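You operate a simulated robot arm through the tools that you are given. There is no shell and no other tool. Be economical: measure what you need, move in short steps, check, and stop when the job is done.

Carry out the task below with a simulated robot arm. There is one attempt and no reset: what you move stays moved.

Task
Shut the second door from the left. Press the plus ten key two times. Close the desk drawer. Put the red dome on the top deck of the blue cart away on the lower shelf over the yellow bench. Put the black chock on the back of the yellow bench. Press the yellow tally key two times. Push the lower drawer of the sorting stand shut. Press the red tally key three times. Open the upper drawer of the sorting stand, take the white clip from the inside of the upper drawer of the sorting stand and leave it in the shallow green tray and shut the drawer again. Put the white filter on the top of the steel bench away on the top of the grey bench. The order is free. Set down upright: red dome, black chock, white filter.

The check looks at the end state, three seconds after you hand in, the way a careful person would. Anything else that was tipped, shoved, dropped, spilled or broken makes it a failure.

Robot
A 6-joint arm with a four-finger gripper on a trunk, on a base that drives. Base frame: it is fixed to the floor where the robot stands at the start and does not move with it; the origin is under the middle of the robot, x ahead of it, y to its left, z up. Readings come in mm, degrees, newtons and seconds.
Its first joint turns from -166.0 to 166.0 degrees. Places, roughly: back of the yellow bench (125x22 cm) [1400, -6720, 900]; black chock (10x10x11 cm) [1600, -3400, 900]; desk drawer [1100, -600, 800]; lower drawer of the sorting stand [-1200, -2200, 600]; lower shelf over the yellow bench (123x19 cm) [1380, -6720, 1400]; plus ten key [1000, -400, 1100]; red dome (6x6x9 cm) [700, -2600, 800]; red tally key [-1300, -2100, 800]; second door [1100, 400, 1400]; shallow green tray (26x18x5 cm) [-3700, 900, 300]; top of the grey bench [-200, 8000, 900]; upper drawer of the sorting stand [-1300, -2300, 700]; white clip (3x2x4 cm) [-1400, -2300, 700]; white filter (6x6x11 cm) [-1200, -3000, 900]; yellow tally key [-1200, -2200, 800]. Payload 3.43 kg.
The tool frame sits at the grasp point between the pads (the TCP): z along the fingers, y along the line on which they close. The tips reach 30 mm beyond it. The gripper opens to 120 mm. The gripper's body begins 85 mm behind the TCP.
Orientation is that of the tool frame in the base frame, as a unit quaternion [w, x, y, z]. With the fingers straight down and closing along the base's y, the tool's x points along the base's -x, its y along +y and its z along -z.

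Tools
- The arm moves only by the tool jog_arm. Its argument "deltas" is a list of rows, each a list of 3 entries, a list of its own where there are three numbers: the shift along the base's x, y, z in m, then the turn, a rotation vector about the base's x, y, z in degrees, then the gripper command, from -1 (fully open) to 1 (shut), values between in proportion. In form: [[[tx, ty, tz], [wx, wy, wz], jaw], ...]. A call has 1 to 10 rows; each row shifts and turns the commanded pose from where the row before left it. A row lasts 0.2 s, in which the tool goes at most 50 mm and 8.6 degrees; a call with a longer step from one row to the next is refused whole, and so is a gripper value outside its range. Where a pose cannot be reached the arm comes as near as it can. A force on the tool above 40 N (or 10 N above the force at the start of the call, whichever is more), or a blocked arm, ends the call early, and 0.2 s more pass. Each finger halts on what it meets, pressing with about 37 N; the grip force reading is that of the motor and also rises with nothing between the fingers. The clock runs only during rows and for 0.2 s after the last one: add rows that do not move to give the fingers time. The reply holds the time, the measured pose of the TCP, the force on the tool along the base axes, the opening and the grip force, in the units named above and with some noise, with the torque about the TCP (base axes, N m) and any sound that the robot's microphone picked up.
- Cameras (640 x 400 px; columns grow to the right, rows downward): "scene" is now at [-207.9, 159.6, 1260.9]; the picture's right is [-0.39, -0.92, 0.01], its down [-0.08, 0.03, -1.00] and it looks along [0.92, -0.39, -0.08] (base axes); focal length 265 px, centre (320, 200). "wrist" rides on the gripper at [71, -17, -120] in the tool frame; the picture's right is [0.23, 0.97, 0.00], its down [-0.81, 0.19, -0.55] and it looks along [-0.54, 0.13, 0.83] (tool axes); focal length 275 px, centre (320, 200). There is no depth. A picture from a camera that has moved, and an enlarged one, comes with that camera's place and axes in the base frame and with its lens.
- capture(camera): a new picture of that camera. The clock stands still meanwhile.
- roll_base(legs): drives the robot by 1 to 6 legs, each [ahead, turn to the left] in mm and degrees, along the robot's own axes; the way and the turn of a leg run together, so that a leg with both is an arc; at most 1500 mm and 180 degrees a leg. The arm and the cameras ride along, it lands a little off, and it stops where it bumps. It gives what a move gives.
- aim_head(pan, tilt): turns the head with the scene camera to pan (to the left, within 143 degrees either way) and tilt (down, from -29 to 69), counted from straight ahead of the robot. It gives what a move gives.
- enlarge(camera, box): a new picture of the part [left, top, right, bottom] of that camera's present view, enlarged. The clock stands still meanwhile.
- job_done(): hands the job in; it is judged then, once.

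Go step by step. Nothing tells you exact positions but the pictures and the camera data: compare them with the known pose of the tool, close in by small moves and look again before you grip or let go. The budget is 483 turns and 220 pictures, counting those below and the enlarged ones. Unless the task says otherwise, let go and move clear before handing in.

The tools are called after "Request:" by a JSON object that holds its "fn" and its "kwargs". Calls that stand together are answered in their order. jog_arm: Moves the arm, as the interface text tells. Its arguments: {"type":"object","properties":{"deltas":{"type":"array"}},"required":["deltas"]} The other tools are called the same way: roll_base (legs) drives the base; aim_head (pan, tilt) turns the head that bears the scene camera; capture (camera) takes a picture; enlarge (camera, box) takes an enlarged picture of a part of a camera's view; job_done () hands the job in.

At the start:

```text
clock: 0.0
tcp_pos: [726.0, 62.5, 1365.6]
tcp_rot: [-0.001, 0.001, 1.0, 0.0]
wrist_force: [0.7, 0.5, 0.3]
wrist_torque: [-0.05, -0.02, 0.02]
finger_gap: 119.9
finger_force: 0.1
robot x, y, heading: [-1.4, 3.0, -0.1]
head pan, tilt: [-23.0, 4.1]
```

scene: 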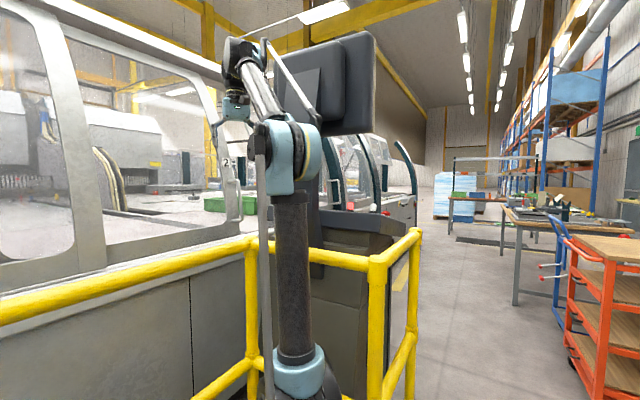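
wrist: 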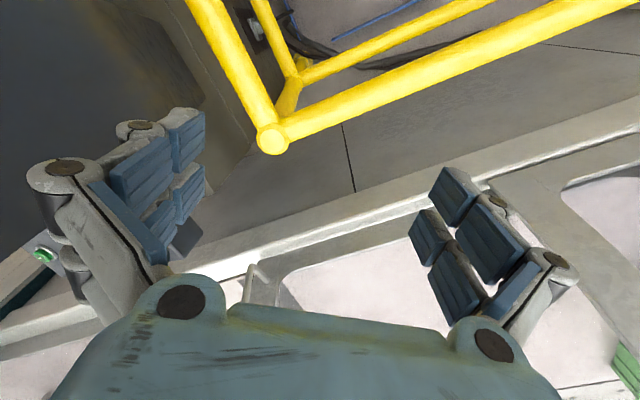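

I see a machine with a railing in front of the robot, with doors to the left and a console ahead. I'll look around with the head first.

Request:
{"fn": "aim_head", "kwargs": {"pan": 20, "tilt": 5}}

Request:
{"fn": "capture", "kwargs": {"camera": "scene"}}

Request:
{"fn": "aim_head", "kwargs": {"pan": -35, "tilt": 25}}

Request:
{"fn": "capture", "kwargs": {"camera": "scene"}}

Request:
{"fn": "aim_head", "kwargs": {"pan": -80, "tilt": 15}}

Request:
{"fn": "capture", "kwargs": {"camera": "scene"}}

Request:
{"fn": "aim_head", "kwargs": {"pan": -130, "tilt": 15}}

Request:
{"fn": "capture", "kwargs": {"camera": "scene"}}

Request:
{"fn": "aim_head", "kwargs": {"pan": 140, "tilt": 15}}

Request:
{"fn": "capture", "kwargs": {"camera": "scene"}}

Request:
{"fn": "aim_head", "kwargs": {"pan": 80, "tilt": 15}}

Request:
{"fn": "capture", "kwargs": {"camera": "scene"}}

```text
clock: 1.1
tcp_pos: [708.9, 61.4, 1374.6]
tcp_rot: [0.005, 0.002, 1.0, 0.0]
wrist_force: [-1.3, -1.2, 0.2]
wrist_torque: [0.01, 0.02, 0.03]
finger_gap: 120.1
finger_force: 0.1
robot x, y, heading: [0.7, 1.1, -0.1]
head pan, tilt: [20.0, 5.0]
```

```text
217 pictures are left
camera scene: at [-205.9, 226.8, 1259.4], right [0.34, -0.94, 0.0], down [-0.1, -0.03, -0.99], along [0.94, 0.34, -0.1], focal length 265 px, centre (320, 200)
```

scene: 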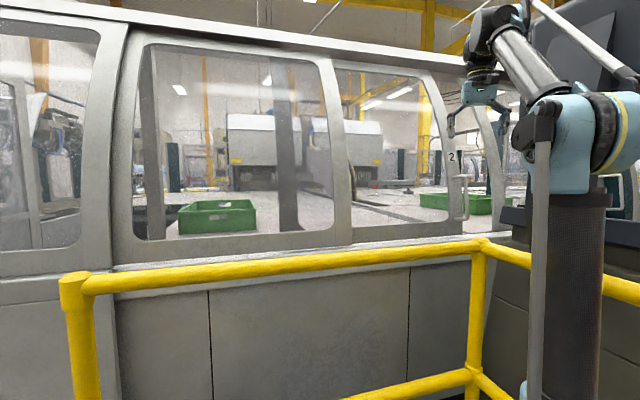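

```text
clock: 2.3
tcp_pos: [709.5, 62.2, 1374.2]
tcp_rot: [0.005, 0.001, 1.0, 0.0]
wrist_force: [0.2, -0.8, -0.4]
wrist_torque: [0.02, -0.01, -0.05]
finger_gap: 120.2
finger_force: 0.1
robot x, y, heading: [-0.6, 5.3, -0.1]
head pan, tilt: [-35.0, 25.0]
```

```text
216 pictures are left
camera scene: at [-217.1, 142.7, 1227.1], right [-0.57, -0.82, 0.01], down [-0.36, 0.24, -0.9], along [0.74, -0.52, -0.43], focal length 265 px, centre (320, 200)
```

scene: 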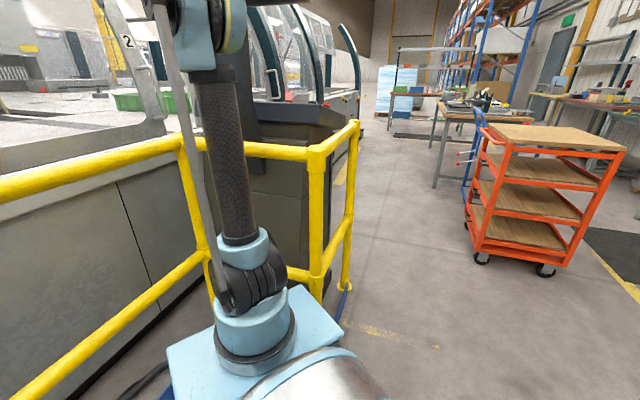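

```text
clock: 3.5
tcp_pos: [708.6, 62.5, 1374.7]
tcp_rot: [0.005, 0.001, 1.0, 0.0]
wrist_force: [-0.5, 0.5, -0.4]
wrist_torque: [0.03, -0.01, 0.01]
finger_gap: 120.0
finger_force: 0.1
robot x, y, heading: [-3.9, 2.1, -0.2]
head pan, tilt: [-80.0, 15.0]
```

```text
215 pictures are left
camera scene: at [-276.1, 103.5, 1244.1], right [-0.98, -0.17, 0.01], down [-0.06, 0.26, -0.97], along [0.17, -0.95, -0.26], focal length 265 px, centre (320, 200)
```

scene: 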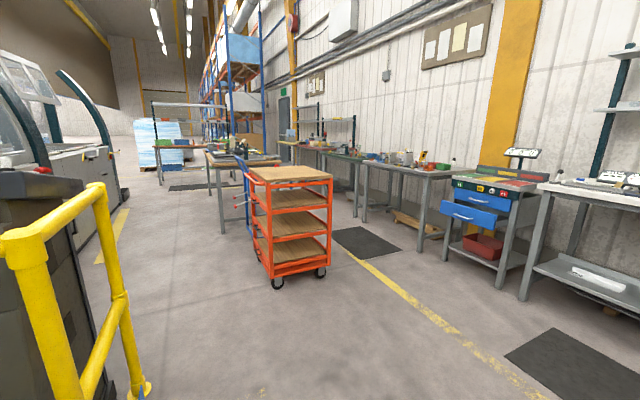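

```text
clock: 4.6
tcp_pos: [708.7, 61.8, 1374.3]
tcp_rot: [0.005, 0.001, 1.0, -0.001]
wrist_force: [0.2, 0.4, -0.1]
wrist_torque: [0.0, 0.0, -0.04]
finger_gap: 120.0
finger_force: 0.1
robot x, y, heading: [-2.1, 2.7, 0.0]
head pan, tilt: [-130.0, 15.0]
```

```text
214 pictures are left
camera scene: at [-352.4, 123.9, 1245.1], right [-0.77, 0.64, 0.01], down [0.15, 0.2, -0.97], along [-0.62, -0.74, -0.25], focal length 265 px, centre (320, 200)
```

scene: 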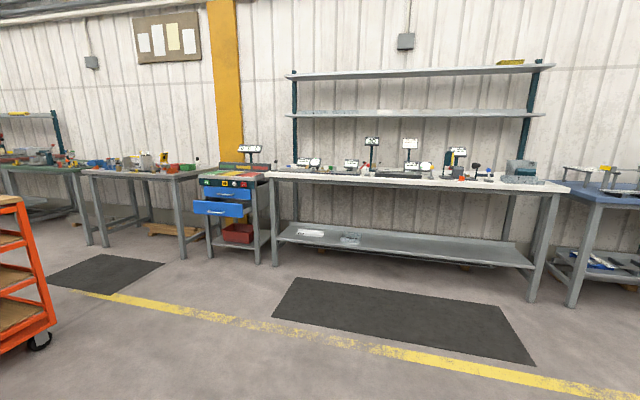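

```text
clock: 8.4
tcp_pos: [709.0, 61.6, 1374.9]
tcp_rot: [0.006, 0.0, 1.0, 0.001]
wrist_force: [-0.4, 0.3, 0.1]
wrist_torque: [0.04, 0.0, 0.0]
finger_gap: 120.0
finger_force: 0.1
robot x, y, heading: [4.3, 0.7, -0.1]
head pan, tilt: [140.0, 15.0]
```

```text
213 pictures are left
camera scene: at [-364.0, 255.5, 1245.3], right [0.64, 0.77, -0.01], down [0.19, -0.17, -0.97], along [-0.74, 0.62, -0.25], focal length 265 px, centre (320, 200)
```

scene: 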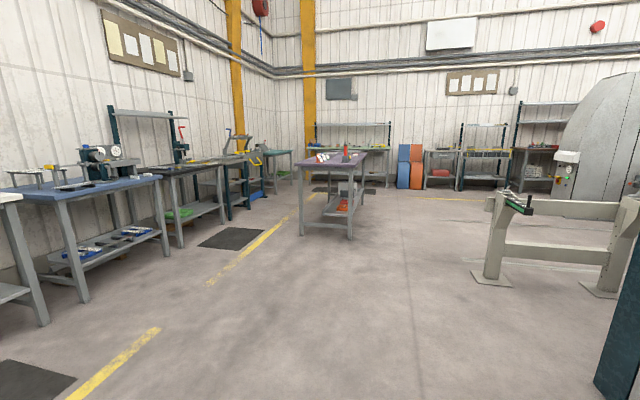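

```text
clock: 9.7
tcp_pos: [710.0, 62.0, 1374.6]
tcp_rot: [0.005, 0.001, 1.0, 0.0]
wrist_force: [0.0, 0.7, -1.2]
wrist_torque: [0.02, -0.02, 0.0]
finger_gap: 120.1
finger_force: 0.1
robot x, y, heading: [-1.8, 7.7, 0.2]
head pan, tilt: [80.0, 15.0]
```

```text
212 pictures are left
camera scene: at [-276.3, 287.5, 1244.1], right [0.98, -0.17, -0.01], down [-0.06, -0.25, -0.97], along [0.16, 0.95, -0.26], focal length 265 px, centre (320, 200)
```

scene: 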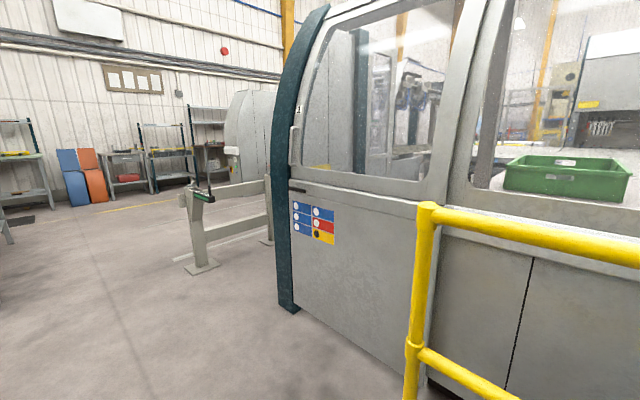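

Doors of the machine lie ahead-left, sorting stand behind-right. I'll look closer at the door and the console.

Request:
{"fn": "aim_head", "kwargs": {"pan": 15, "tilt": 0}}

Request:
{"fn": "capture", "kwargs": {"camera": "scene"}}

Request:
{"fn": "enlarge", "kwargs": {"camera": "scene", "box": [330, 40, 570, 260]}}

Request:
{"fn": "aim_head", "kwargs": {"pan": -30, "tilt": 15}}

Request:
{"fn": "enlarge", "kwargs": {"camera": "scene", "box": [150, 0, 450, 220]}}

```text
clock: 11.0
tcp_pos: [710.2, 63.4, 1374.2]
tcp_rot: [0.005, 0.001, 1.0, 0.0]
wrist_force: [0.4, 0.2, 0.0]
wrist_torque: [0.01, 0.0, 0.0]
finger_gap: 119.9
finger_force: 0.0
robot x, y, heading: [-4.0, 3.7, 0.1]
head pan, tilt: [15.0, 0.0]
```

```text
211 pictures are left
camera scene: at [-205.2, 218.8, 1267.3], right [0.26, -0.97, 0.0], down [-0.01, 0.0, -1.0], along [0.97, 0.26, -0.01], focal length 265 px, centre (320, 200)
```

scene: 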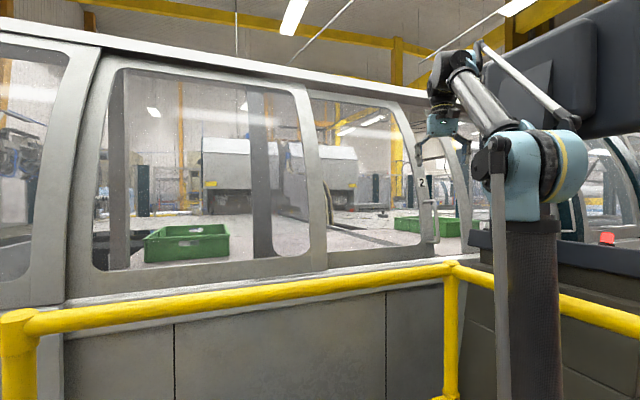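

```text
1.82 times, centred on (450, 150) of scene
camera zoom: at [-205.2, 218.8, 1267.3], right [0.26, -0.97, 0.0], down [-0.01, 0.0, -1.0], along [0.97, 0.26, -0.01], focal length 482 px, centre (84, 291)
```

zoom: 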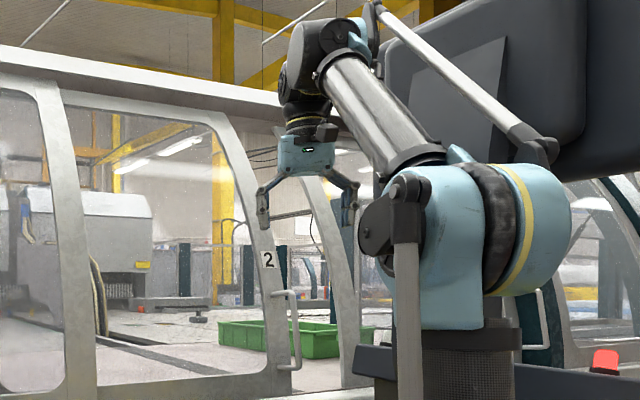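

```text
clock: 12.2
tcp_pos: [710.3, 61.8, 1373.8]
tcp_rot: [0.006, 0.001, 1.0, 0.0]
wrist_force: [0.4, 0.2, 0.0]
wrist_torque: [-0.02, -0.02, 0.03]
finger_gap: 120.2
finger_force: 0.0
robot x, y, heading: [-3.1, 2.9, 0.2]
head pan, tilt: [-30.0, 15.0]
```

```text
1.82 times, centred on (300, 110) of scene
camera zoom: at [-211.5, 148.8, 1243.3], right [-0.5, -0.87, 0.01], down [-0.24, 0.13, -0.96], along [0.83, -0.48, -0.27], focal length 482 px, centre (356, 364)
```

zoom: 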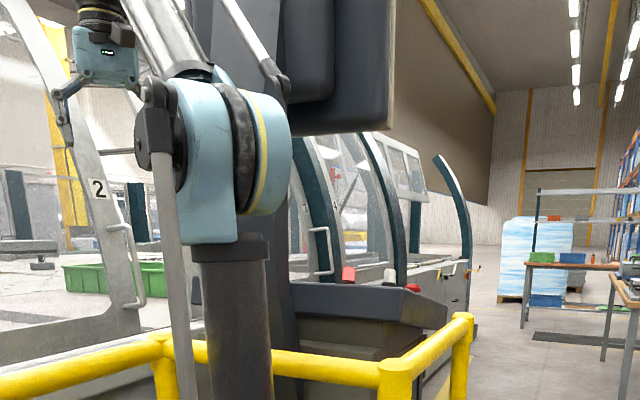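

The handle of door 2 sits on its right edge with a gap to its right, so it slides right; the machine face is oblique. I'll back off and view from a second place to triangulate.

Request:
{"fn": "roll_base", "kwargs": {"legs": [[-600, 0], [0, -90], [700, 0], [0, 90]]}}

Request:
{"fn": "aim_head", "kwargs": {"pan": 15, "tilt": 5}}

Request:
{"fn": "capture", "kwargs": {"camera": "scene"}}

Request:
{"fn": "enlarge", "kwargs": {"camera": "scene", "box": [220, 110, 420, 250]}}

Request:
{"fn": "aim_head", "kwargs": {"pan": -40, "tilt": 15}}

Request:
{"fn": "capture", "kwargs": {"camera": "scene"}}

```text
clock: 27.8
tcp_pos: [112.7, -630.7, 1374.4]
tcp_rot: [0.004, -0.007, 1.0, 0.0]
wrist_force: [-0.2, -0.6, -0.3]
wrist_torque: [0.04, 0.01, -0.03]
finger_gap: 119.9
finger_force: 0.2
robot x, y, heading: [-600.3, -713.0, 1.0]
head pan, tilt: [-30.0, 15.0]
```

```text
clock: 28.9
tcp_pos: [94.7, -630.7, 1383.0]
tcp_rot: [0.011, -0.007, 1.0, 0.001]
wrist_force: [0.2, 0.2, -0.7]
wrist_torque: [0.0, -0.02, 0.02]
finger_gap: 119.9
finger_force: 0.0
robot x, y, heading: [-600.5, -715.1, 0.7]
head pan, tilt: [15.0, 5.0]
```

```text
208 pictures are left
camera scene: at [-802.9, -501.5, 1259.3], right [0.27, -0.96, 0.0], down [-0.1, -0.02, -0.99], along [0.96, 0.27, -0.1], focal length 265 px, centre (320, 200)
```

scene: 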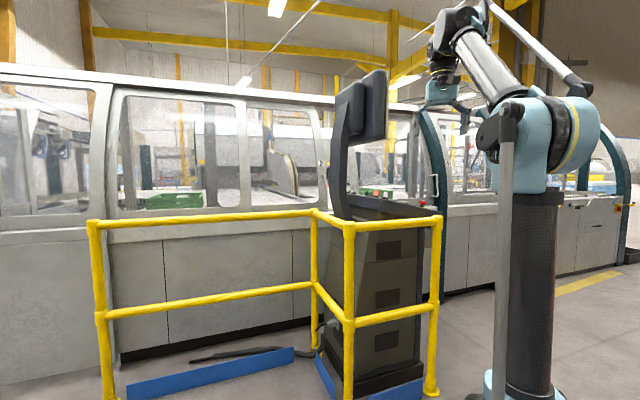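

```text
2.86 times, centred on (320, 180) of scene
camera zoom: at [-802.9, -501.5, 1259.3], right [0.27, -0.96, 0.0], down [-0.1, -0.02, -0.99], along [0.96, 0.27, -0.1], focal length 757 px, centre (320, 257)
```

zoom: 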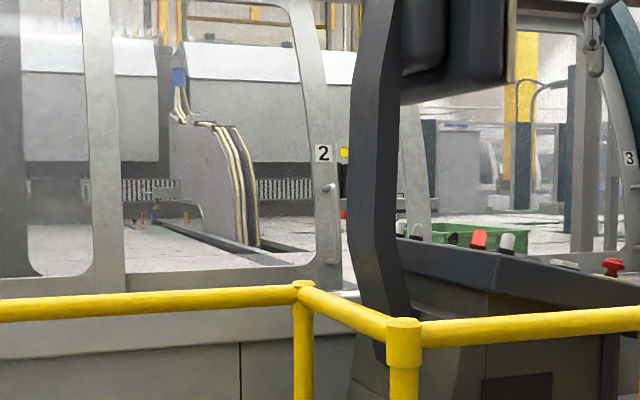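

```text
clock: 30.1
tcp_pos: [95.9, -631.5, 1382.8]
tcp_rot: [0.011, -0.007, 1.0, 0.0]
wrist_force: [0.2, -0.7, -0.8]
wrist_torque: [-0.04, -0.02, 0.01]
finger_gap: 119.9
finger_force: 0.1
robot x, y, heading: [-597.1, -716.4, 1.0]
head pan, tilt: [-40.0, 15.0]
```

```text
206 pictures are left
camera scene: at [-819.0, -585.4, 1243.4], right [-0.63, -0.78, 0.01], down [-0.21, 0.16, -0.96], along [0.75, -0.61, -0.27], focal length 265 px, centre (320, 200)
```

scene: 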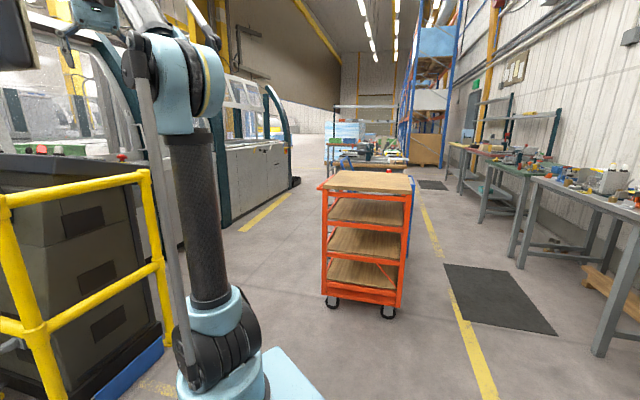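

Machine and railing are turned about 35° to the base frame: railing boxes the console on the left, the console's open side is at the right. I'll drive to the console's right side to look at the key and drawer.

Request:
{"fn": "roll_base", "kwargs": {"legs": [[0, -24.6], [1238, 0], [0, 7], [960, 0], [0, -110], [0, -108.7]]}}

Request:
{"fn": "aim_head", "kwargs": {"pan": 0, "tilt": 15}}

Request:
{"fn": "capture", "kwargs": {"camera": "scene"}}

Request:
{"fn": "capture", "kwargs": {"camera": "wrist"}}

```text
clock: 53.5
tcp_pos: [995.0, -928.5, 1382.2]
tcp_rot: [-0.005, 0.884, -0.468, -0.01]
wrist_force: [-0.2, -0.1, -0.2]
wrist_torque: [0.02, 0.01, 0.03]
finger_gap: 119.9
finger_force: 0.1
robot x, y, heading: [1417.9, -1476.1, 124.2]
head pan, tilt: [-40.0, 15.0]
```

```text
clock: 54.6
tcp_pos: [1003.0, -942.0, 1390.6]
tcp_rot: [-0.008, 0.884, -0.467, -0.016]
wrist_force: [0.0, 0.0, -0.3]
wrist_torque: [0.0, 0.02, 0.02]
finger_gap: 120.1
finger_force: 0.1
robot x, y, heading: [1418.6, -1474.2, 124.6]
head pan, tilt: [0.0, 15.0]
```

```text
205 pictures are left
camera scene: at [1378.5, -1748.4, 1243.1], right [0.83, 0.56, 0.0], down [0.15, -0.22, -0.96], along [-0.54, 0.79, -0.27], focal length 265 px, centre (320, 200)
```

scene: 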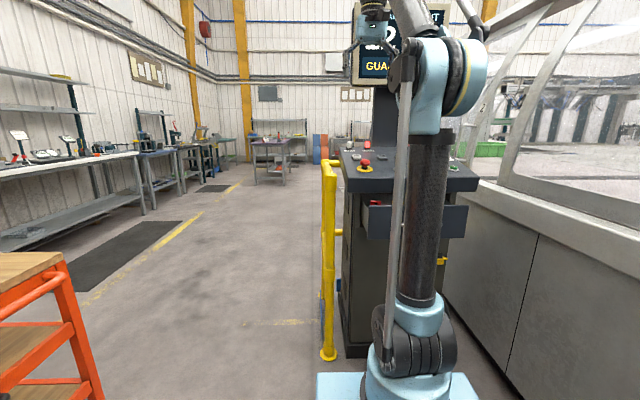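

```text
204 pictures are left
camera wrist: at [1059.1, -994.5, 1508.3], right [-0.67, -0.74, -0.01], down [-0.6, 0.55, 0.58], along [-0.42, 0.4, -0.81], focal length 275 px, centre (320, 200)
```

wrist: 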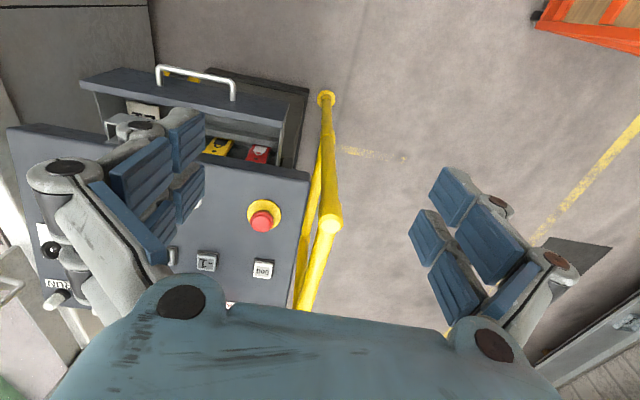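

The console panel and its open drawer are visible from here. I'll enlarge the key area.

Request:
{"fn": "enlarge", "kwargs": {"camera": "wrist", "box": [10, 60, 330, 310]}}

Request:
{"fn": "enlarge", "kwargs": {"camera": "scene", "box": [310, 120, 510, 270]}}

```text
1.60 times, centred on (170, 185) of wrist
camera zoom: at [1059.1, -994.5, 1508.3], right [-0.67, -0.74, -0.01], down [-0.6, 0.55, 0.58], along [-0.42, 0.4, -0.81], focal length 440 px, centre (560, 224)
```

zoom: 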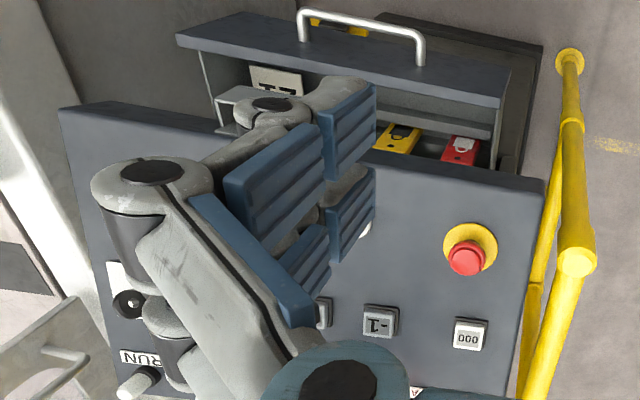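

```text
2.67 times, centred on (410, 195) of scene
camera zoom: at [1378.5, -1748.4, 1243.1], right [0.83, 0.56, 0.0], down [0.15, -0.22, -0.96], along [-0.54, 0.79, -0.27], focal length 707 px, centre (80, 213)
```

zoom: 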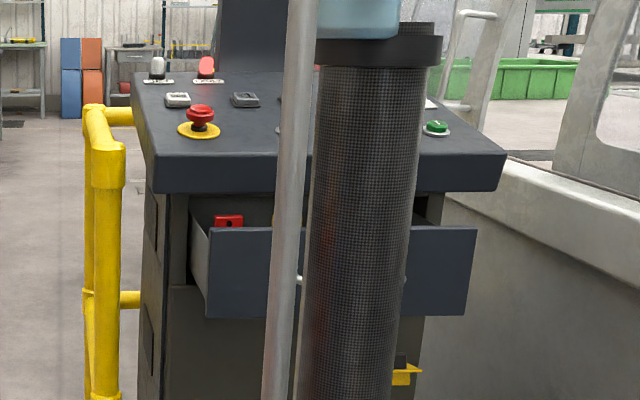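

Request:
{"fn": "jog_arm", "kwargs": {"deltas": [[[0.033, 0.023, 0], [0, 0, 0], -1], [[0.033, 0.023, 0], [0, 0, 0], -1], [[0.033, 0.023, 0], [0, 0, 0], -1], [[0.033, 0.023, 0], [0, 0, 0], -1], [[0.033, 0.023, 0], [0, 0, 0], -1], [[0, 0, 0], [0, 0, 0], 1], [[0, 0, 0], [0, 0, 0], 1], [[0, 0, 0], [0, 0, 0], 1], [[0, 0, 0], [0, 0, 0], 1]]}}

Request:
{"fn": "capture", "kwargs": {"camera": "wrist"}}

```text
clock: 56.6
tcp_pos: [1167.3, -828.6, 1391.3]
tcp_rot: [-0.007, 0.884, -0.467, -0.015]
wrist_force: [-0.7, -0.6, -0.8]
wrist_torque: [0.01, 0.03, 0.01]
finger_gap: 0.2
finger_force: 33.3
robot x, y, heading: [1418.6, -1479.7, 124.2]
head pan, tilt: [0.0, 15.0]
```

```text
201 pictures are left
camera wrist: at [1223.4, -880.3, 1508.8], right [-0.68, -0.74, -0.01], down [-0.6, 0.55, 0.58], along [-0.42, 0.4, -0.81], focal length 275 px, centre (320, 200)
```

wrist: 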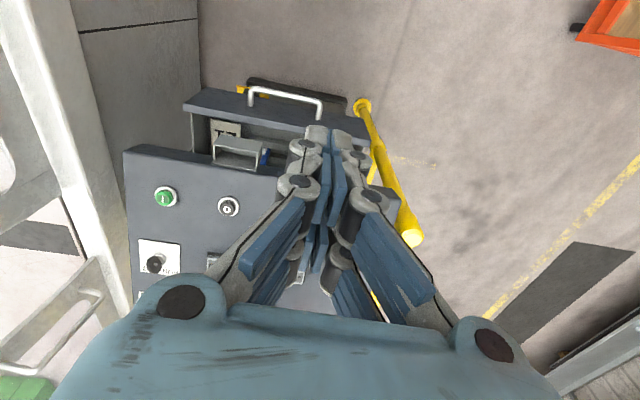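

Request:
{"fn": "jog_arm", "kwargs": {"deltas": [[[-0.026, 0.037, 0], [0, 0, 0], -1], [[-0.026, 0.037, 0], [0, 0, 0], -1], [[-0.026, 0.037, 0], [0, 0, 0], -1], [[0, 0, 0], [0, 0, 0], -1]]}}

Request:
{"fn": "capture", "kwargs": {"camera": "wrist"}}

```text
clock: 57.6
tcp_pos: [1091.5, -719.2, 1384.7]
tcp_rot: [-0.008, 0.883, -0.469, -0.016]
wrist_force: [-0.3, -0.1, 0.6]
wrist_torque: [0.03, 0.02, 0.01]
finger_gap: 119.8
finger_force: 0.1
out of reach, approached as far as the arm can: row 3
robot x, y, heading: [1421.5, -1476.4, 124.4]
head pan, tilt: [0.0, 15.0]
```

```text
200 pictures are left
camera wrist: at [1146.7, -771.8, 1502.1], right [-0.68, -0.74, -0.01], down [-0.6, 0.55, 0.58], along [-0.42, 0.4, -0.81], focal length 275 px, centre (320, 200)
```

wrist: 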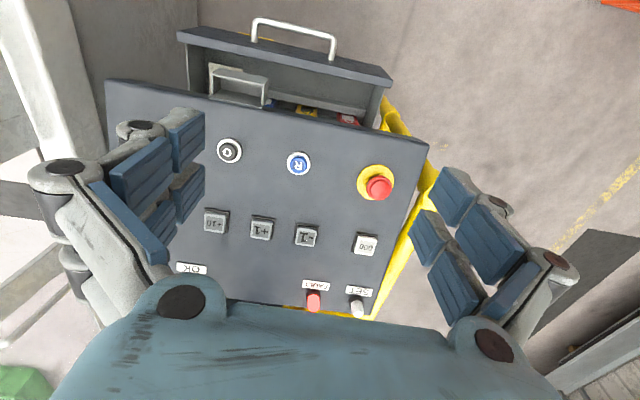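

The +10 key is at about (1038, -392, 1105), upside-down in the view; the drawer front is about u=-1195 with handle at z≈870. The key is out of reach by ~220 mm, so I'll close the fingers and drive forward.

Request:
{"fn": "jog_arm", "kwargs": {"deltas": [[[0.03, -0.03, 0], [0, 0, 0], 1], [[0.03, -0.03, 0], [0, 0, 0], 1], [[0.0, 0.0, 0], [0, 0, 0], 1], [[0, 0, 0], [0, 0, 0], 1]]}}

Request:
{"fn": "roll_base", "kwargs": {"legs": [[220, 0]]}}

Request:
{"fn": "capture", "kwargs": {"camera": "scene"}}

```text
clock: 58.6
tcp_pos: [1151.5, -780.9, 1383.2]
tcp_rot: [-0.009, 0.884, -0.468, -0.016]
wrist_force: [-0.6, -0.3, -0.7]
wrist_torque: [-0.03, -0.01, -0.01]
finger_gap: 0.0
finger_force: 33.1
robot x, y, heading: [1416.3, -1477.8, 124.3]
head pan, tilt: [0.0, 15.0]
```

```text
clock: 60.3
tcp_pos: [1027.7, -597.9, 1385.0]
tcp_rot: [-0.008, 0.883, -0.469, -0.015]
wrist_force: [-0.3, -0.9, 0.1]
wrist_torque: [0.01, 0.0, 0.04]
finger_gap: 0.0
finger_force: 33.4
robot x, y, heading: [1291.1, -1296.2, 124.1]
head pan, tilt: [0.0, 15.0]
```

```text
199 pictures are left
camera scene: at [1253.7, -1566.2, 1243.1], right [0.83, 0.56, 0.0], down [0.15, -0.22, -0.96], along [-0.54, 0.8, -0.27], focal length 265 px, centre (320, 200)
```

scene: 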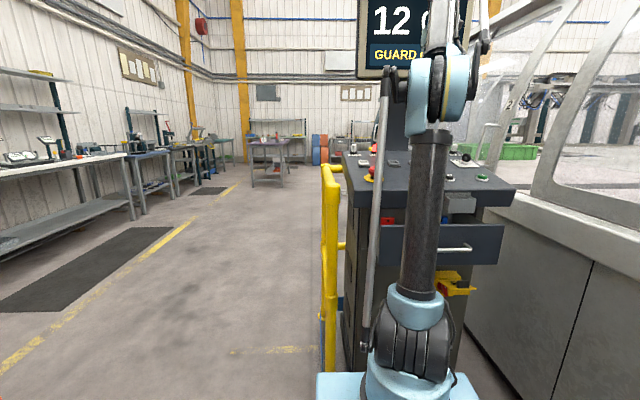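

Request:
{"fn": "jog_arm", "kwargs": {"deltas": [[[0.002, 0.03, -0.02], [0, 0, 0], 1], [[0.002, 0.03, -0.02], [0, 0, 0], 1], [[0.002, 0.03, -0.02], [0, 0, 0], 1], [[0.001, 0.03, -0.03], [0, 0, 0], 1], [[0.001, 0.03, -0.03], [0, 0, 0], 1], [[0.001, 0.026, -0.03], [0, 0, 0], 1], [[0.001, 0.02, -0.03], [0, 0, 0], 1], [[0, 0, 0], [0, 0, 0], 1]]}}

Request:
{"fn": "capture", "kwargs": {"camera": "wrist"}}

```text
clock: 62.1
tcp_pos: [1048.7, -419.1, 1213.4]
tcp_rot: [-0.011, 0.883, -0.469, -0.02]
wrist_force: [-0.8, -0.2, -0.1]
wrist_torque: [0.01, -0.04, -0.01]
finger_gap: 0.0
finger_force: 33.4
robot x, y, heading: [1295.8, -1299.5, 124.1]
head pan, tilt: [0.0, 15.0]
```

```text
198 pictures are left
camera wrist: at [1104.8, -471.6, 1329.2], right [-0.68, -0.74, -0.01], down [-0.6, 0.54, 0.59], along [-0.43, 0.41, -0.81], focal length 275 px, centre (320, 200)
```

wrist: 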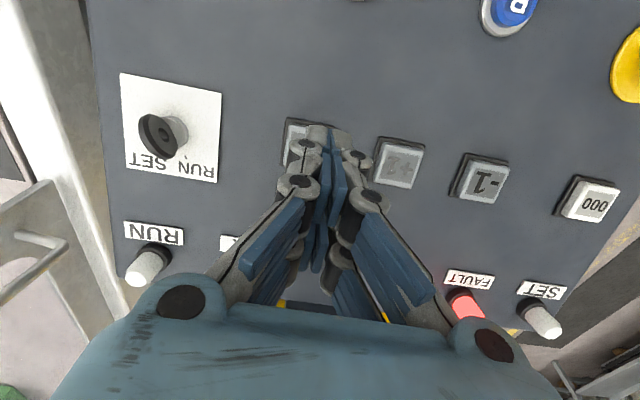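

Request:
{"fn": "jog_arm", "kwargs": {"deltas": [[[-0.005, 0.013, -0.01], [0, 0, 0], 1], [[-0.005, 0.014, -0.02], [0, 0, 0], 1], [[0, 0, 0], [0, 0, 0], 1]]}}

Request:
{"fn": "capture", "kwargs": {"camera": "wrist"}}

```text
clock: 62.9
tcp_pos: [1037.6, -390.0, 1182.4]
tcp_rot: [-0.011, 0.883, -0.469, -0.02]
wrist_force: [-0.4, -0.5, -0.5]
wrist_torque: [0.02, 0.0, -0.02]
finger_gap: 0.1
finger_force: 33.0
robot x, y, heading: [1296.9, -1298.9, 124.5]
head pan, tilt: [0.0, 15.0]
```

```text
197 pictures are left
camera wrist: at [1094.3, -444.0, 1299.6], right [-0.68, -0.74, -0.01], down [-0.6, 0.54, 0.59], along [-0.43, 0.41, -0.81], focal length 275 px, centre (320, 200)
```

wrist: 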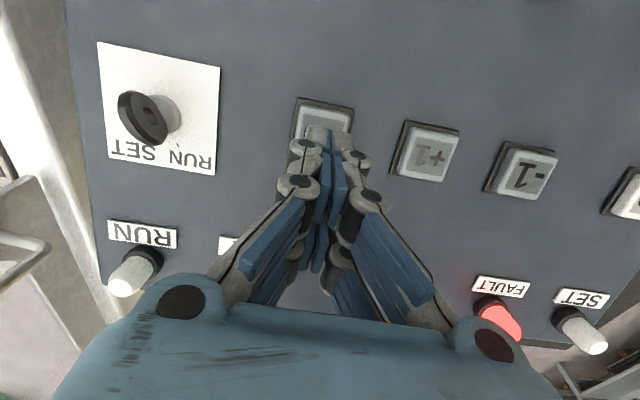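

Request:
{"fn": "jog_arm", "kwargs": {"deltas": [[[0.003, -0.005, -0.02], [0, 0, 0], 1], [[0, 0, -0.01], [0, 0, 0], 1], [[0, 0, -0.004], [0, 0, 0], 1], [[0, 0, -0.004], [0, 0, 0], 1], [[0, 0, -0.004], [0, 0, 0], 1]]}}

Request:
{"fn": "capture", "kwargs": {"camera": "wrist"}}

```text
clock: 64.1
tcp_pos: [1039.7, -395.1, 1141.2]
tcp_rot: [-0.011, 0.883, -0.468, -0.021]
wrist_force: [0.9, 0.7, -0.3]
wrist_torque: [-0.01, 0.0, 0.0]
finger_gap: 0.0
finger_force: 33.2
robot x, y, heading: [1293.9, -1300.2, 124.3]
head pan, tilt: [0.0, 15.0]
```

```text
196 pictures are left
camera wrist: at [1097.7, -448.8, 1257.5], right [-0.68, -0.74, -0.01], down [-0.6, 0.54, 0.59], along [-0.43, 0.41, -0.81], focal length 275 px, centre (320, 200)
```

wrist: 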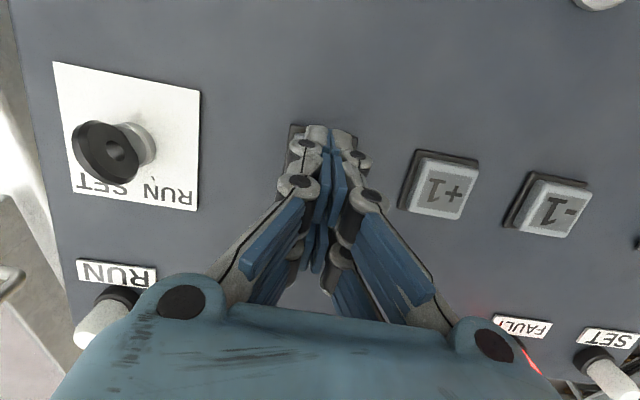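

Request:
{"fn": "jog_arm", "kwargs": {"deltas": [[[0, 0, -0.003], [0, 0, 0], 1], [[0, 0, -0.003], [0, 0, 0], 1], [[0, 0, -0.003], [0, 0, 0], 1]]}}

Request:
{"fn": "jog_arm", "kwargs": {"deltas": [[[0, 0, -0.002], [0, 0, 0], 1], [[0, 0, -0.002], [0, 0, 0], 1], [[0, 0, -0.002], [0, 0, 0], 1]]}}

```text
clock: 64.9
tcp_pos: [1041.6, -393.6, 1133.0]
tcp_rot: [-0.011, 0.883, -0.468, -0.02]
wrist_force: [-0.1, -0.1, 0.7]
wrist_torque: [0.0, 0.01, 0.0]
finger_gap: 0.1
finger_force: 33.8
robot x, y, heading: [1295.6, -1295.8, 124.6]
head pan, tilt: [0.0, 15.0]
```

```text
clock: 65.7
tcp_pos: [1040.2, -395.0, 1126.8]
tcp_rot: [-0.011, 0.883, -0.469, -0.021]
wrist_force: [0.3, 0.5, 0.0]
wrist_torque: [-0.04, -0.05, 0.01]
finger_gap: 0.3
finger_force: 33.1
robot x, y, heading: [1297.2, -1294.8, 124.5]
head pan, tilt: [0.0, 15.0]
```

Request:
{"fn": "capture", "kwargs": {"camera": "wrist"}}

Request:
{"fn": "enlarge", "kwargs": {"camera": "scene", "box": [340, 120, 520, 220]}}

```text
195 pictures are left
camera wrist: at [1097.0, -448.7, 1243.2], right [-0.68, -0.74, -0.01], down [-0.6, 0.54, 0.59], along [-0.43, 0.41, -0.81], focal length 275 px, centre (320, 200)
```

wrist: 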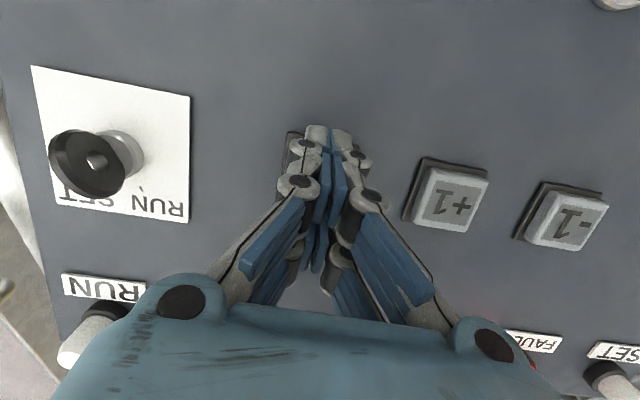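

```text
3.56 times, centred on (430, 170) of scene
camera zoom: at [1253.8, -1566.2, 1243.1], right [0.83, 0.56, 0.0], down [0.15, -0.22, -0.96], along [-0.54, 0.8, -0.27], focal length 943 px, centre (-71, 307)
```

zoom: 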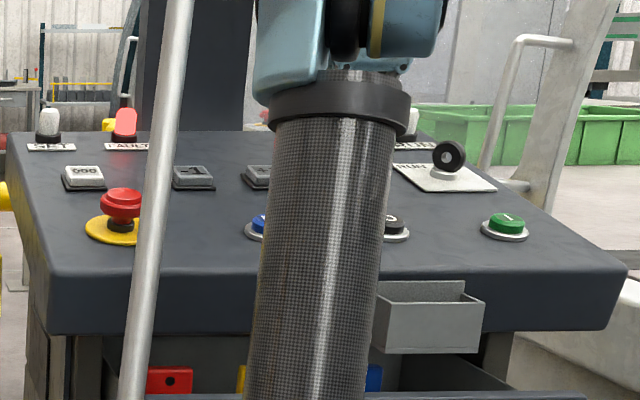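

Key tops are around z≈1094; tips are now at ~1097. A small sideways correction, then press gently.

Request:
{"fn": "jog_arm", "kwargs": {"deltas": [[[-0.003, 0.005, 0], [0, 0, 0], 1], [[0, 0, -0.002], [0, 0, 0], 1], [[0, 0, -0.002], [0, 0, 0], 1], [[0, 0, -0.002], [0, 0, 0], 1]]}}

Request:
{"fn": "jog_arm", "kwargs": {"deltas": [[[0, 0, -0.002], [0, 0, 0], 1], [[0, 0, -0.002], [0, 0, 0], 1]]}}

```text
clock: 66.7
tcp_pos: [1038.4, -389.9, 1120.6]
tcp_rot: [-0.011, 0.883, -0.469, -0.022]
wrist_force: [-0.8, 0.5, 7.4]
wrist_torque: [0.16, 0.16, 0.02]
finger_gap: 5.8
finger_force: 33.6
robot x, y, heading: [1297.7, -1295.8, 124.2]
head pan, tilt: [0.0, 15.0]
heard: click
```

```text
clock: 67.3
tcp_pos: [1038.4, -390.8, 1117.5]
tcp_rot: [-0.012, 0.884, -0.468, -0.022]
wrist_force: [-2.2, 5.9, 36.1]
wrist_torque: [0.87, 0.58, -0.03]
finger_gap: 6.2
finger_force: 33.8
robot x, y, heading: [1294.1, -1295.4, 124.3]
head pan, tilt: [0.0, 15.0]
```

First click heard. Raise and press the second time.

Request:
{"fn": "jog_arm", "kwargs": {"deltas": [[[0, 0, 0.01], [0, 0, 0], 1], [[0, 0, 0.01], [0, 0, 0], 1], [[0, 0, 0], [0, 0, 0], 1]]}}

Request:
{"fn": "jog_arm", "kwargs": {"deltas": [[[0, 0, -0.01], [0, 0, 0], 1], [[0, 0, -0.004], [0, 0, 0], 1], [[0, 0, -0.002], [0, 0, 0], 1]]}}

```text
clock: 68.1
tcp_pos: [1037.4, -389.9, 1136.8]
tcp_rot: [-0.01, 0.883, -0.468, -0.021]
wrist_force: [0.0, 0.3, 0.0]
wrist_torque: [0.02, 0.01, -0.01]
finger_gap: 0.0
finger_force: 33.2
robot x, y, heading: [1298.2, -1293.5, 124.3]
head pan, tilt: [0.0, 15.0]
```

```text
clock: 68.9
tcp_pos: [1037.5, -390.6, 1120.7]
tcp_rot: [-0.011, 0.883, -0.468, -0.021]
wrist_force: [-0.6, 0.7, 10.6]
wrist_torque: [0.28, 0.18, -0.01]
finger_gap: 6.1
finger_force: 33.2
robot x, y, heading: [1294.2, -1293.7, 124.3]
head pan, tilt: [0.0, 15.0]
heard: click
```

Two clicks heard. I'll lift, back off and prepare a forward-pitched tool for the drawer.

Request:
{"fn": "jog_arm", "kwargs": {"deltas": [[[0, 0, 0.04], [0, 0, 0], 1], [[0, 0, 0.05], [0, 0, 0], 1], [[0.02, -0.03, 0.03], [0, 0, 0], 1], [[0.02, -0.03, 0.02], [0, 0, 0], 1], [[0.02, -0.03, 0.02], [0, 0, 0], 1]]}}

Request:
{"fn": "roll_base", "kwargs": {"legs": [[-380, 0]]}}

Request:
{"fn": "jog_arm", "kwargs": {"deltas": [[[0, 0, -0.02], [6.58, 4.55, 0], 1], [[0, 0, -0.03], [6.58, 4.55, 0], 1], [[0, 0, -0.03], [6.58, 4.55, 0], 1], [[0, 0, -0.03], [6.58, 4.55, 0], 1], [[0, 0, -0.03], [6.58, 4.55, 0], 1], [[0, 0, -0.03], [6.58, 4.55, 0], 1], [[0, 0, -0.03], [6.58, 4.55, 0], 1], [[0, 0, -0.03], [6.58, 4.55, 0], 1], [[0, 0, -0.03], [6.58, 4.55, 0], 1]]}}

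Request:
{"fn": "capture", "kwargs": {"camera": "scene"}}

Request:
{"fn": "capture", "kwargs": {"camera": "wrist"}}

```text
clock: 70.1
tcp_pos: [1099.8, -482.1, 1280.0]
tcp_rot: [-0.011, 0.883, -0.469, -0.02]
wrist_force: [-0.2, 0.9, 0.4]
wrist_torque: [-0.07, -0.02, 0.03]
finger_gap: 0.0
finger_force: 33.6
robot x, y, heading: [1298.3, -1294.8, 124.4]
head pan, tilt: [0.0, 15.0]
```

```text
clock: 72.5
tcp_pos: [1319.5, -799.5, 1281.5]
tcp_rot: [-0.011, 0.882, -0.471, -0.021]
wrist_force: [-0.2, -0.5, 1.0]
wrist_torque: [0.01, 0.01, -0.01]
finger_gap: 0.1
finger_force: 32.6
robot x, y, heading: [1511.7, -1614.3, 123.9]
head pan, tilt: [0.0, 15.0]
```

```text
clock: 74.5
tcp_pos: [1326.8, -814.1, 1030.0]
tcp_rot: [-0.28, 0.698, -0.373, -0.544]
wrist_force: [0.3, 0.1, 0.5]
wrist_torque: [0.02, 0.04, -0.02]
finger_gap: 0.1
finger_force: 33.3
robot x, y, heading: [1509.6, -1610.6, 123.9]
head pan, tilt: [0.0, 15.0]
```

```text
193 pictures are left
camera scene: at [1467.5, -1884.1, 1243.1], right [0.83, 0.56, 0.0], down [0.15, -0.23, -0.96], along [-0.54, 0.8, -0.27], focal length 265 px, centre (320, 200)
```

scene: 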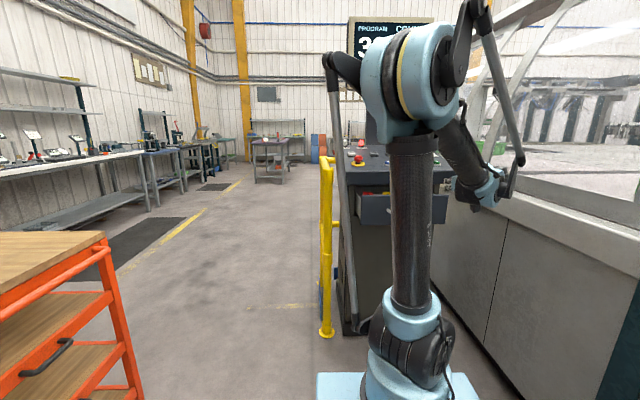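

```text
192 pictures are left
camera wrist: at [1415.6, -914.9, 989.7], right [-0.77, -0.6, -0.21], down [0.04, -0.38, 0.93], along [-0.63, 0.71, 0.31], focal length 275 px, centre (320, 200)
```

wrist: 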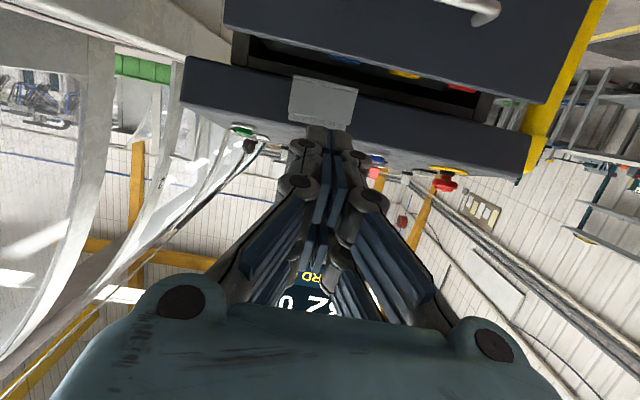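

Tool is pitched forward ~15° below horizontal. Next: bring the tips in front of the drawer's centre, below its handle.

Request:
{"fn": "jog_arm", "kwargs": {"deltas": [[[-0.017, -0.012, -0.04], [0, 0, 0], 1], [[-0.017, -0.012, -0.04], [0, 0, 0], 1], [[-0.017, -0.012, -0.04], [0, 0, 0], 1], [[-0.017, -0.011, -0.04], [0, 0, 0], 1], [[0, 0, -0.04], [0, 0, 0], 1], [[-0.023, 0.033, 0], [0, 0, 0], 1], [[-0.023, 0.033, 0], [0, 0, 0], 1], [[0, 0, 0], [0, 0, 0], 1]]}}

Request:
{"fn": "capture", "kwargs": {"camera": "wrist"}}

Request:
{"fn": "capture", "kwargs": {"camera": "scene"}}

```text
clock: 76.3
tcp_pos: [1214.4, -794.5, 829.4]
tcp_rot: [-0.28, 0.698, -0.373, -0.544]
wrist_force: [-0.1, -0.1, 0.1]
wrist_torque: [0.0, 0.02, 0.01]
finger_gap: 0.0
finger_force: 33.4
robot x, y, heading: [1509.3, -1615.0, 124.2]
head pan, tilt: [0.0, 15.0]
```

```text
191 pictures are left
camera wrist: at [1303.1, -895.7, 789.6], right [-0.77, -0.6, -0.21], down [0.04, -0.37, 0.93], along [-0.63, 0.71, 0.31], focal length 275 px, centre (320, 200)
```

wrist: 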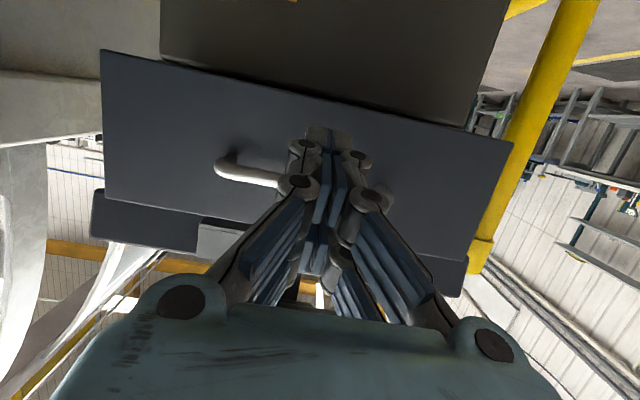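

```text
190 pictures are left
camera scene: at [1467.4, -1884.0, 1243.1], right [0.83, 0.56, 0.0], down [0.15, -0.23, -0.96], along [-0.54, 0.8, -0.27], focal length 265 px, centre (320, 200)
```

scene: 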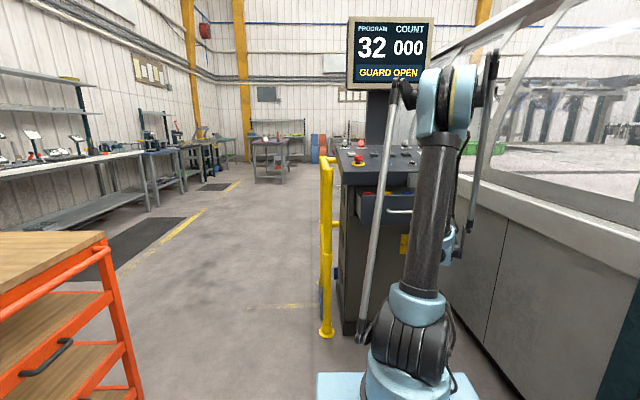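

Display shows 32 (12+20). Now push the drawer forward slowly.

Request:
{"fn": "jog_arm", "kwargs": {"deltas": [[[-0.023, 0.033, 0], [0, 0, 0], 1], [[-0.023, 0.033, 0], [0, 0, 0], 1], [[-0.0115, 0.0165, 0], [0, 0, 0], 1], [[-0.0115, 0.0165, 0], [0, 0, 0], 1], [[-0.0115, 0.0165, 0], [0, 0, 0], 1], [[-0.0115, 0.0165, 0], [0, 0, 0], 1], [[-0.0115, 0.0165, 0], [0, 0, 0], 1]]}}

Request:
{"fn": "capture", "kwargs": {"camera": "wrist"}}

```text
clock: 77.9
tcp_pos: [1111.1, -645.0, 829.2]
tcp_rot: [-0.28, 0.697, -0.373, -0.544]
wrist_force: [-0.8, -0.5, 1.0]
wrist_torque: [-0.01, -0.05, 0.0]
finger_gap: 0.0
finger_force: 33.1
robot x, y, heading: [1509.5, -1615.9, 123.7]
head pan, tilt: [0.0, 15.0]
```

```text
189 pictures are left
camera wrist: at [1199.8, -747.3, 790.2], right [-0.77, -0.6, -0.21], down [0.04, -0.37, 0.93], along [-0.63, 0.71, 0.31], focal length 275 px, centre (320, 200)
```

wrist: 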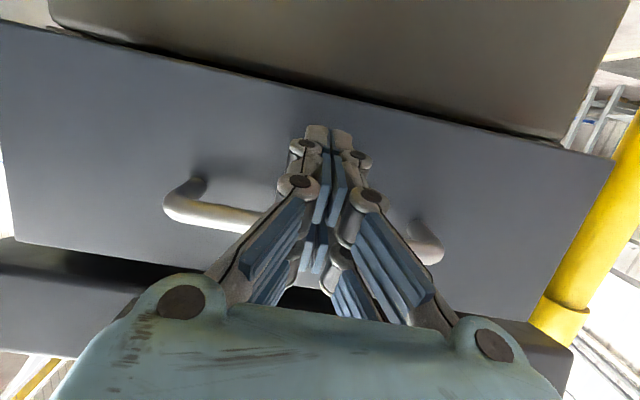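

Request:
{"fn": "jog_arm", "kwargs": {"deltas": [[[-0.0115, 0.0165, 0], [0, 0, 0], 1], [[-0.0115, 0.0165, 0], [0, 0, 0], 1], [[-0.0115, 0.0165, 0], [0, 0, 0], 1], [[-0.0115, 0.0165, 0], [0, 0, 0], 1]]}}

Request:
{"fn": "capture", "kwargs": {"camera": "wrist"}}

```text
clock: 78.9
tcp_pos: [1064.2, -579.0, 827.5]
tcp_rot: [-0.28, 0.698, -0.373, -0.544]
wrist_force: [0.9, 0.6, -3.5]
wrist_torque: [0.03, 0.03, 0.01]
finger_gap: 0.0
finger_force: 33.6
robot x, y, heading: [1514.3, -1613.2, 123.7]
head pan, tilt: [0.0, 15.0]
```

```text
188 pictures are left
camera wrist: at [1152.8, -680.7, 787.9], right [-0.77, -0.6, -0.21], down [0.04, -0.37, 0.93], along [-0.63, 0.71, 0.31], focal length 275 px, centre (320, 200)
```

wrist: 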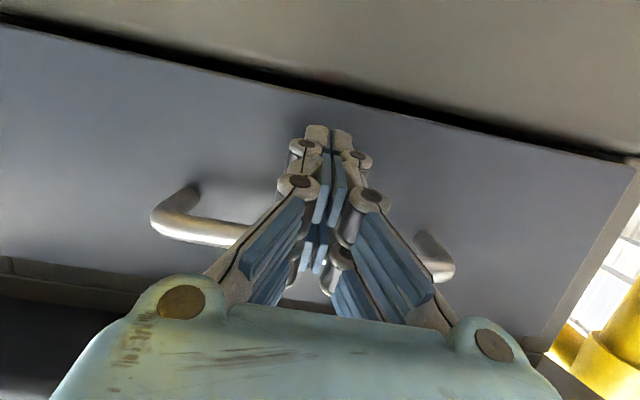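

Request:
{"fn": "jog_arm", "kwargs": {"deltas": [[[-0.0086, 0.0123, 0], [0, 0, 0], 1], [[-0.0086, 0.0123, 0], [0, 0, 0], 1], [[-0.0086, 0.0123, 0], [0, 0, 0], 1]]}}

Request:
{"fn": "capture", "kwargs": {"camera": "wrist"}}

```text
clock: 79.3
tcp_pos: [1064.4, -581.4, 827.5]
tcp_rot: [-0.279, 0.7, -0.371, -0.543]
wrist_force: [8.5, 8.5, -171.5]
wrist_torque: [0.48, 1.04, 1.37]
finger_gap: 6.1
finger_force: 33.0
robot x, y, heading: [1507.2, -1610.2, 123.8]
head pan, tilt: [0.0, 15.0]
stopped in row 1: the force on the tool passed its limit at 114 N (the readings are from after the stop); the commanded pose is now the measured one
```

```text
187 pictures are left
camera wrist: at [1154.9, -682.4, 788.5], right [-0.77, -0.6, -0.21], down [0.04, -0.37, 0.93], along [-0.64, 0.7, 0.31], focal length 275 px, centre (320, 200)
```

wrist: 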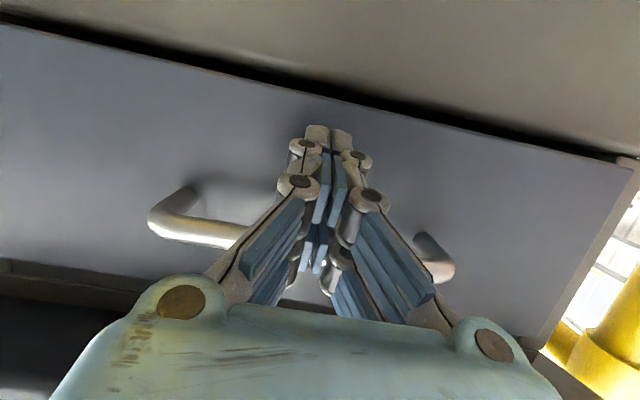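

A strong vertical force: something of the wrist is jammed under the panel edge. Retreat gently.

Request:
{"fn": "jog_arm", "kwargs": {"deltas": [[[0.006, -0.008, -0.003], [0, 0, 0], 1], [[0.01, -0.014, -0.003], [0, 0, 0], 1], [[0.01, -0.014, 0], [0, 0, 0], 1]]}}

Request:
{"fn": "capture", "kwargs": {"camera": "scene"}}

Request:
{"fn": "capture", "kwargs": {"camera": "wrist"}}

```text
clock: 80.1
tcp_pos: [1092.2, -617.7, 827.6]
tcp_rot: [-0.279, 0.698, -0.37, -0.546]
wrist_force: [1.0, -0.5, -119.2]
wrist_torque: [0.52, 0.53, 0.62]
finger_gap: 5.9
finger_force: 33.4
robot x, y, heading: [1505.7, -1613.3, 124.1]
head pan, tilt: [0.0, 15.0]
```

```text
186 pictures are left
camera scene: at [1465.1, -1878.8, 1244.3], right [0.83, 0.56, 0.0], down [0.15, -0.23, -0.96], along [-0.54, 0.8, -0.28], focal length 265 px, centre (320, 200)
```

scene: 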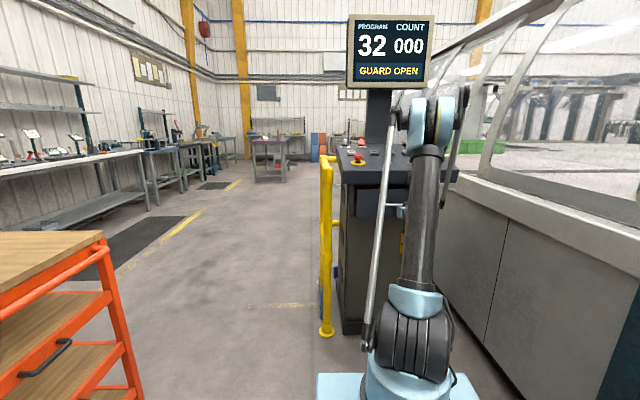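

```text
185 pictures are left
camera wrist: at [1180.4, -718.8, 787.6], right [-0.77, -0.6, -0.21], down [0.04, -0.38, 0.93], along [-0.63, 0.71, 0.32], focal length 275 px, centre (320, 200)
```

wrist: 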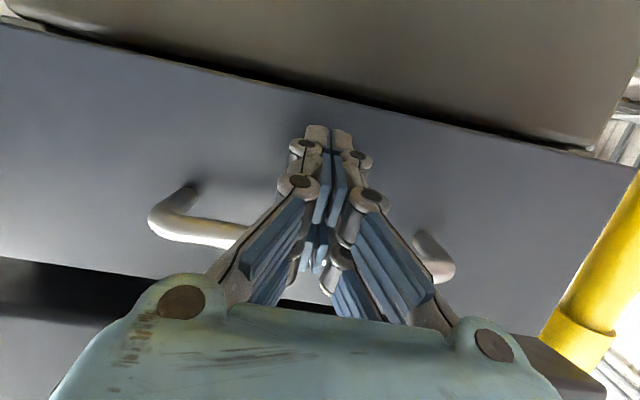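

The fingers press up against the handle's underside (drawer came along). I'll drop straight down to free it.

Request:
{"fn": "jog_arm", "kwargs": {"deltas": [[[0, 0, -0.01], [0, 0, 0], 1], [[0, 0, -0.01], [0, 0, 0], 1], [[0, 0, 0], [0, 0, 0], 1]]}}

Request:
{"fn": "capture", "kwargs": {"camera": "wrist"}}

```text
clock: 80.9
tcp_pos: [1093.4, -619.1, 813.9]
tcp_rot: [-0.283, 0.695, -0.372, -0.547]
wrist_force: [1.0, -0.1, -0.6]
wrist_torque: [-0.01, 0.04, -0.03]
finger_gap: 0.1
finger_force: 33.0
robot x, y, heading: [1509.8, -1613.4, 123.8]
head pan, tilt: [0.0, 15.0]
```

```text
184 pictures are left
camera wrist: at [1181.7, -721.3, 772.1], right [-0.77, -0.6, -0.21], down [0.04, -0.38, 0.92], along [-0.63, 0.71, 0.32], focal length 275 px, centre (320, 200)
```

wrist: 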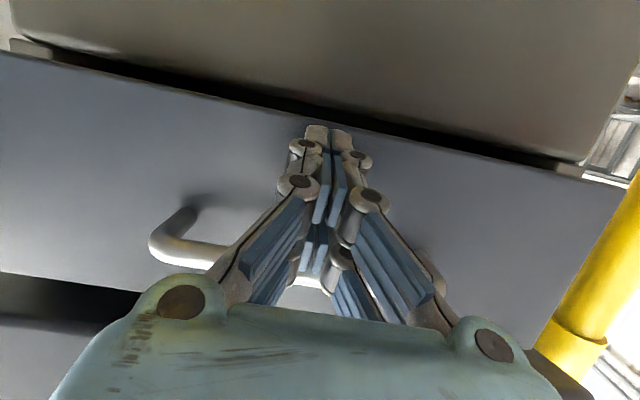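

Request:
{"fn": "jog_arm", "kwargs": {"deltas": [[[0.02, -0.029, 0], [0, 0, 0], 1], [[0.02, -0.029, 0], [0, 0, 0], 1], [[0, 0, -0.006], [6.17, 4.27, 0], 1], [[0, 0, -0.006], [6.17, 4.27, 0], 1], [[0, 0, 0], [0, 0, 0], 1]]}}

Request:
{"fn": "capture", "kwargs": {"camera": "wrist"}}

```text
clock: 82.1
tcp_pos: [1133.3, -678.2, 801.1]
tcp_rot: [0.328, -0.618, 0.331, 0.633]
wrist_force: [-0.6, 0.7, -0.6]
wrist_torque: [0.0, 0.0, -0.03]
finger_gap: 0.2
finger_force: 33.3
robot x, y, heading: [1512.4, -1613.3, 123.9]
head pan, tilt: [0.0, 15.0]
```

```text
183 pictures are left
camera wrist: at [1213.3, -766.8, 727.2], right [-0.81, -0.55, -0.22], down [0.17, -0.57, 0.8], along [-0.57, 0.61, 0.55], focal length 275 px, centre (320, 200)
```

wrist: 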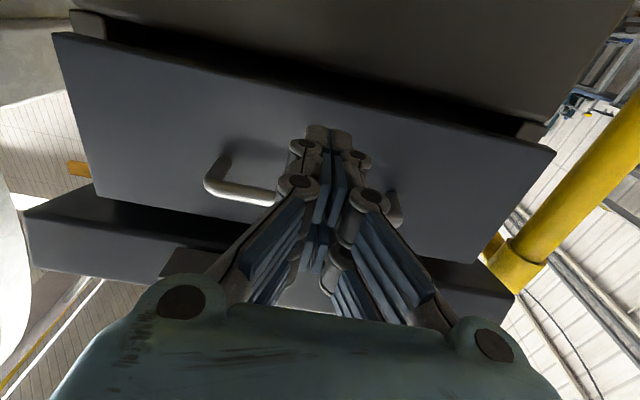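

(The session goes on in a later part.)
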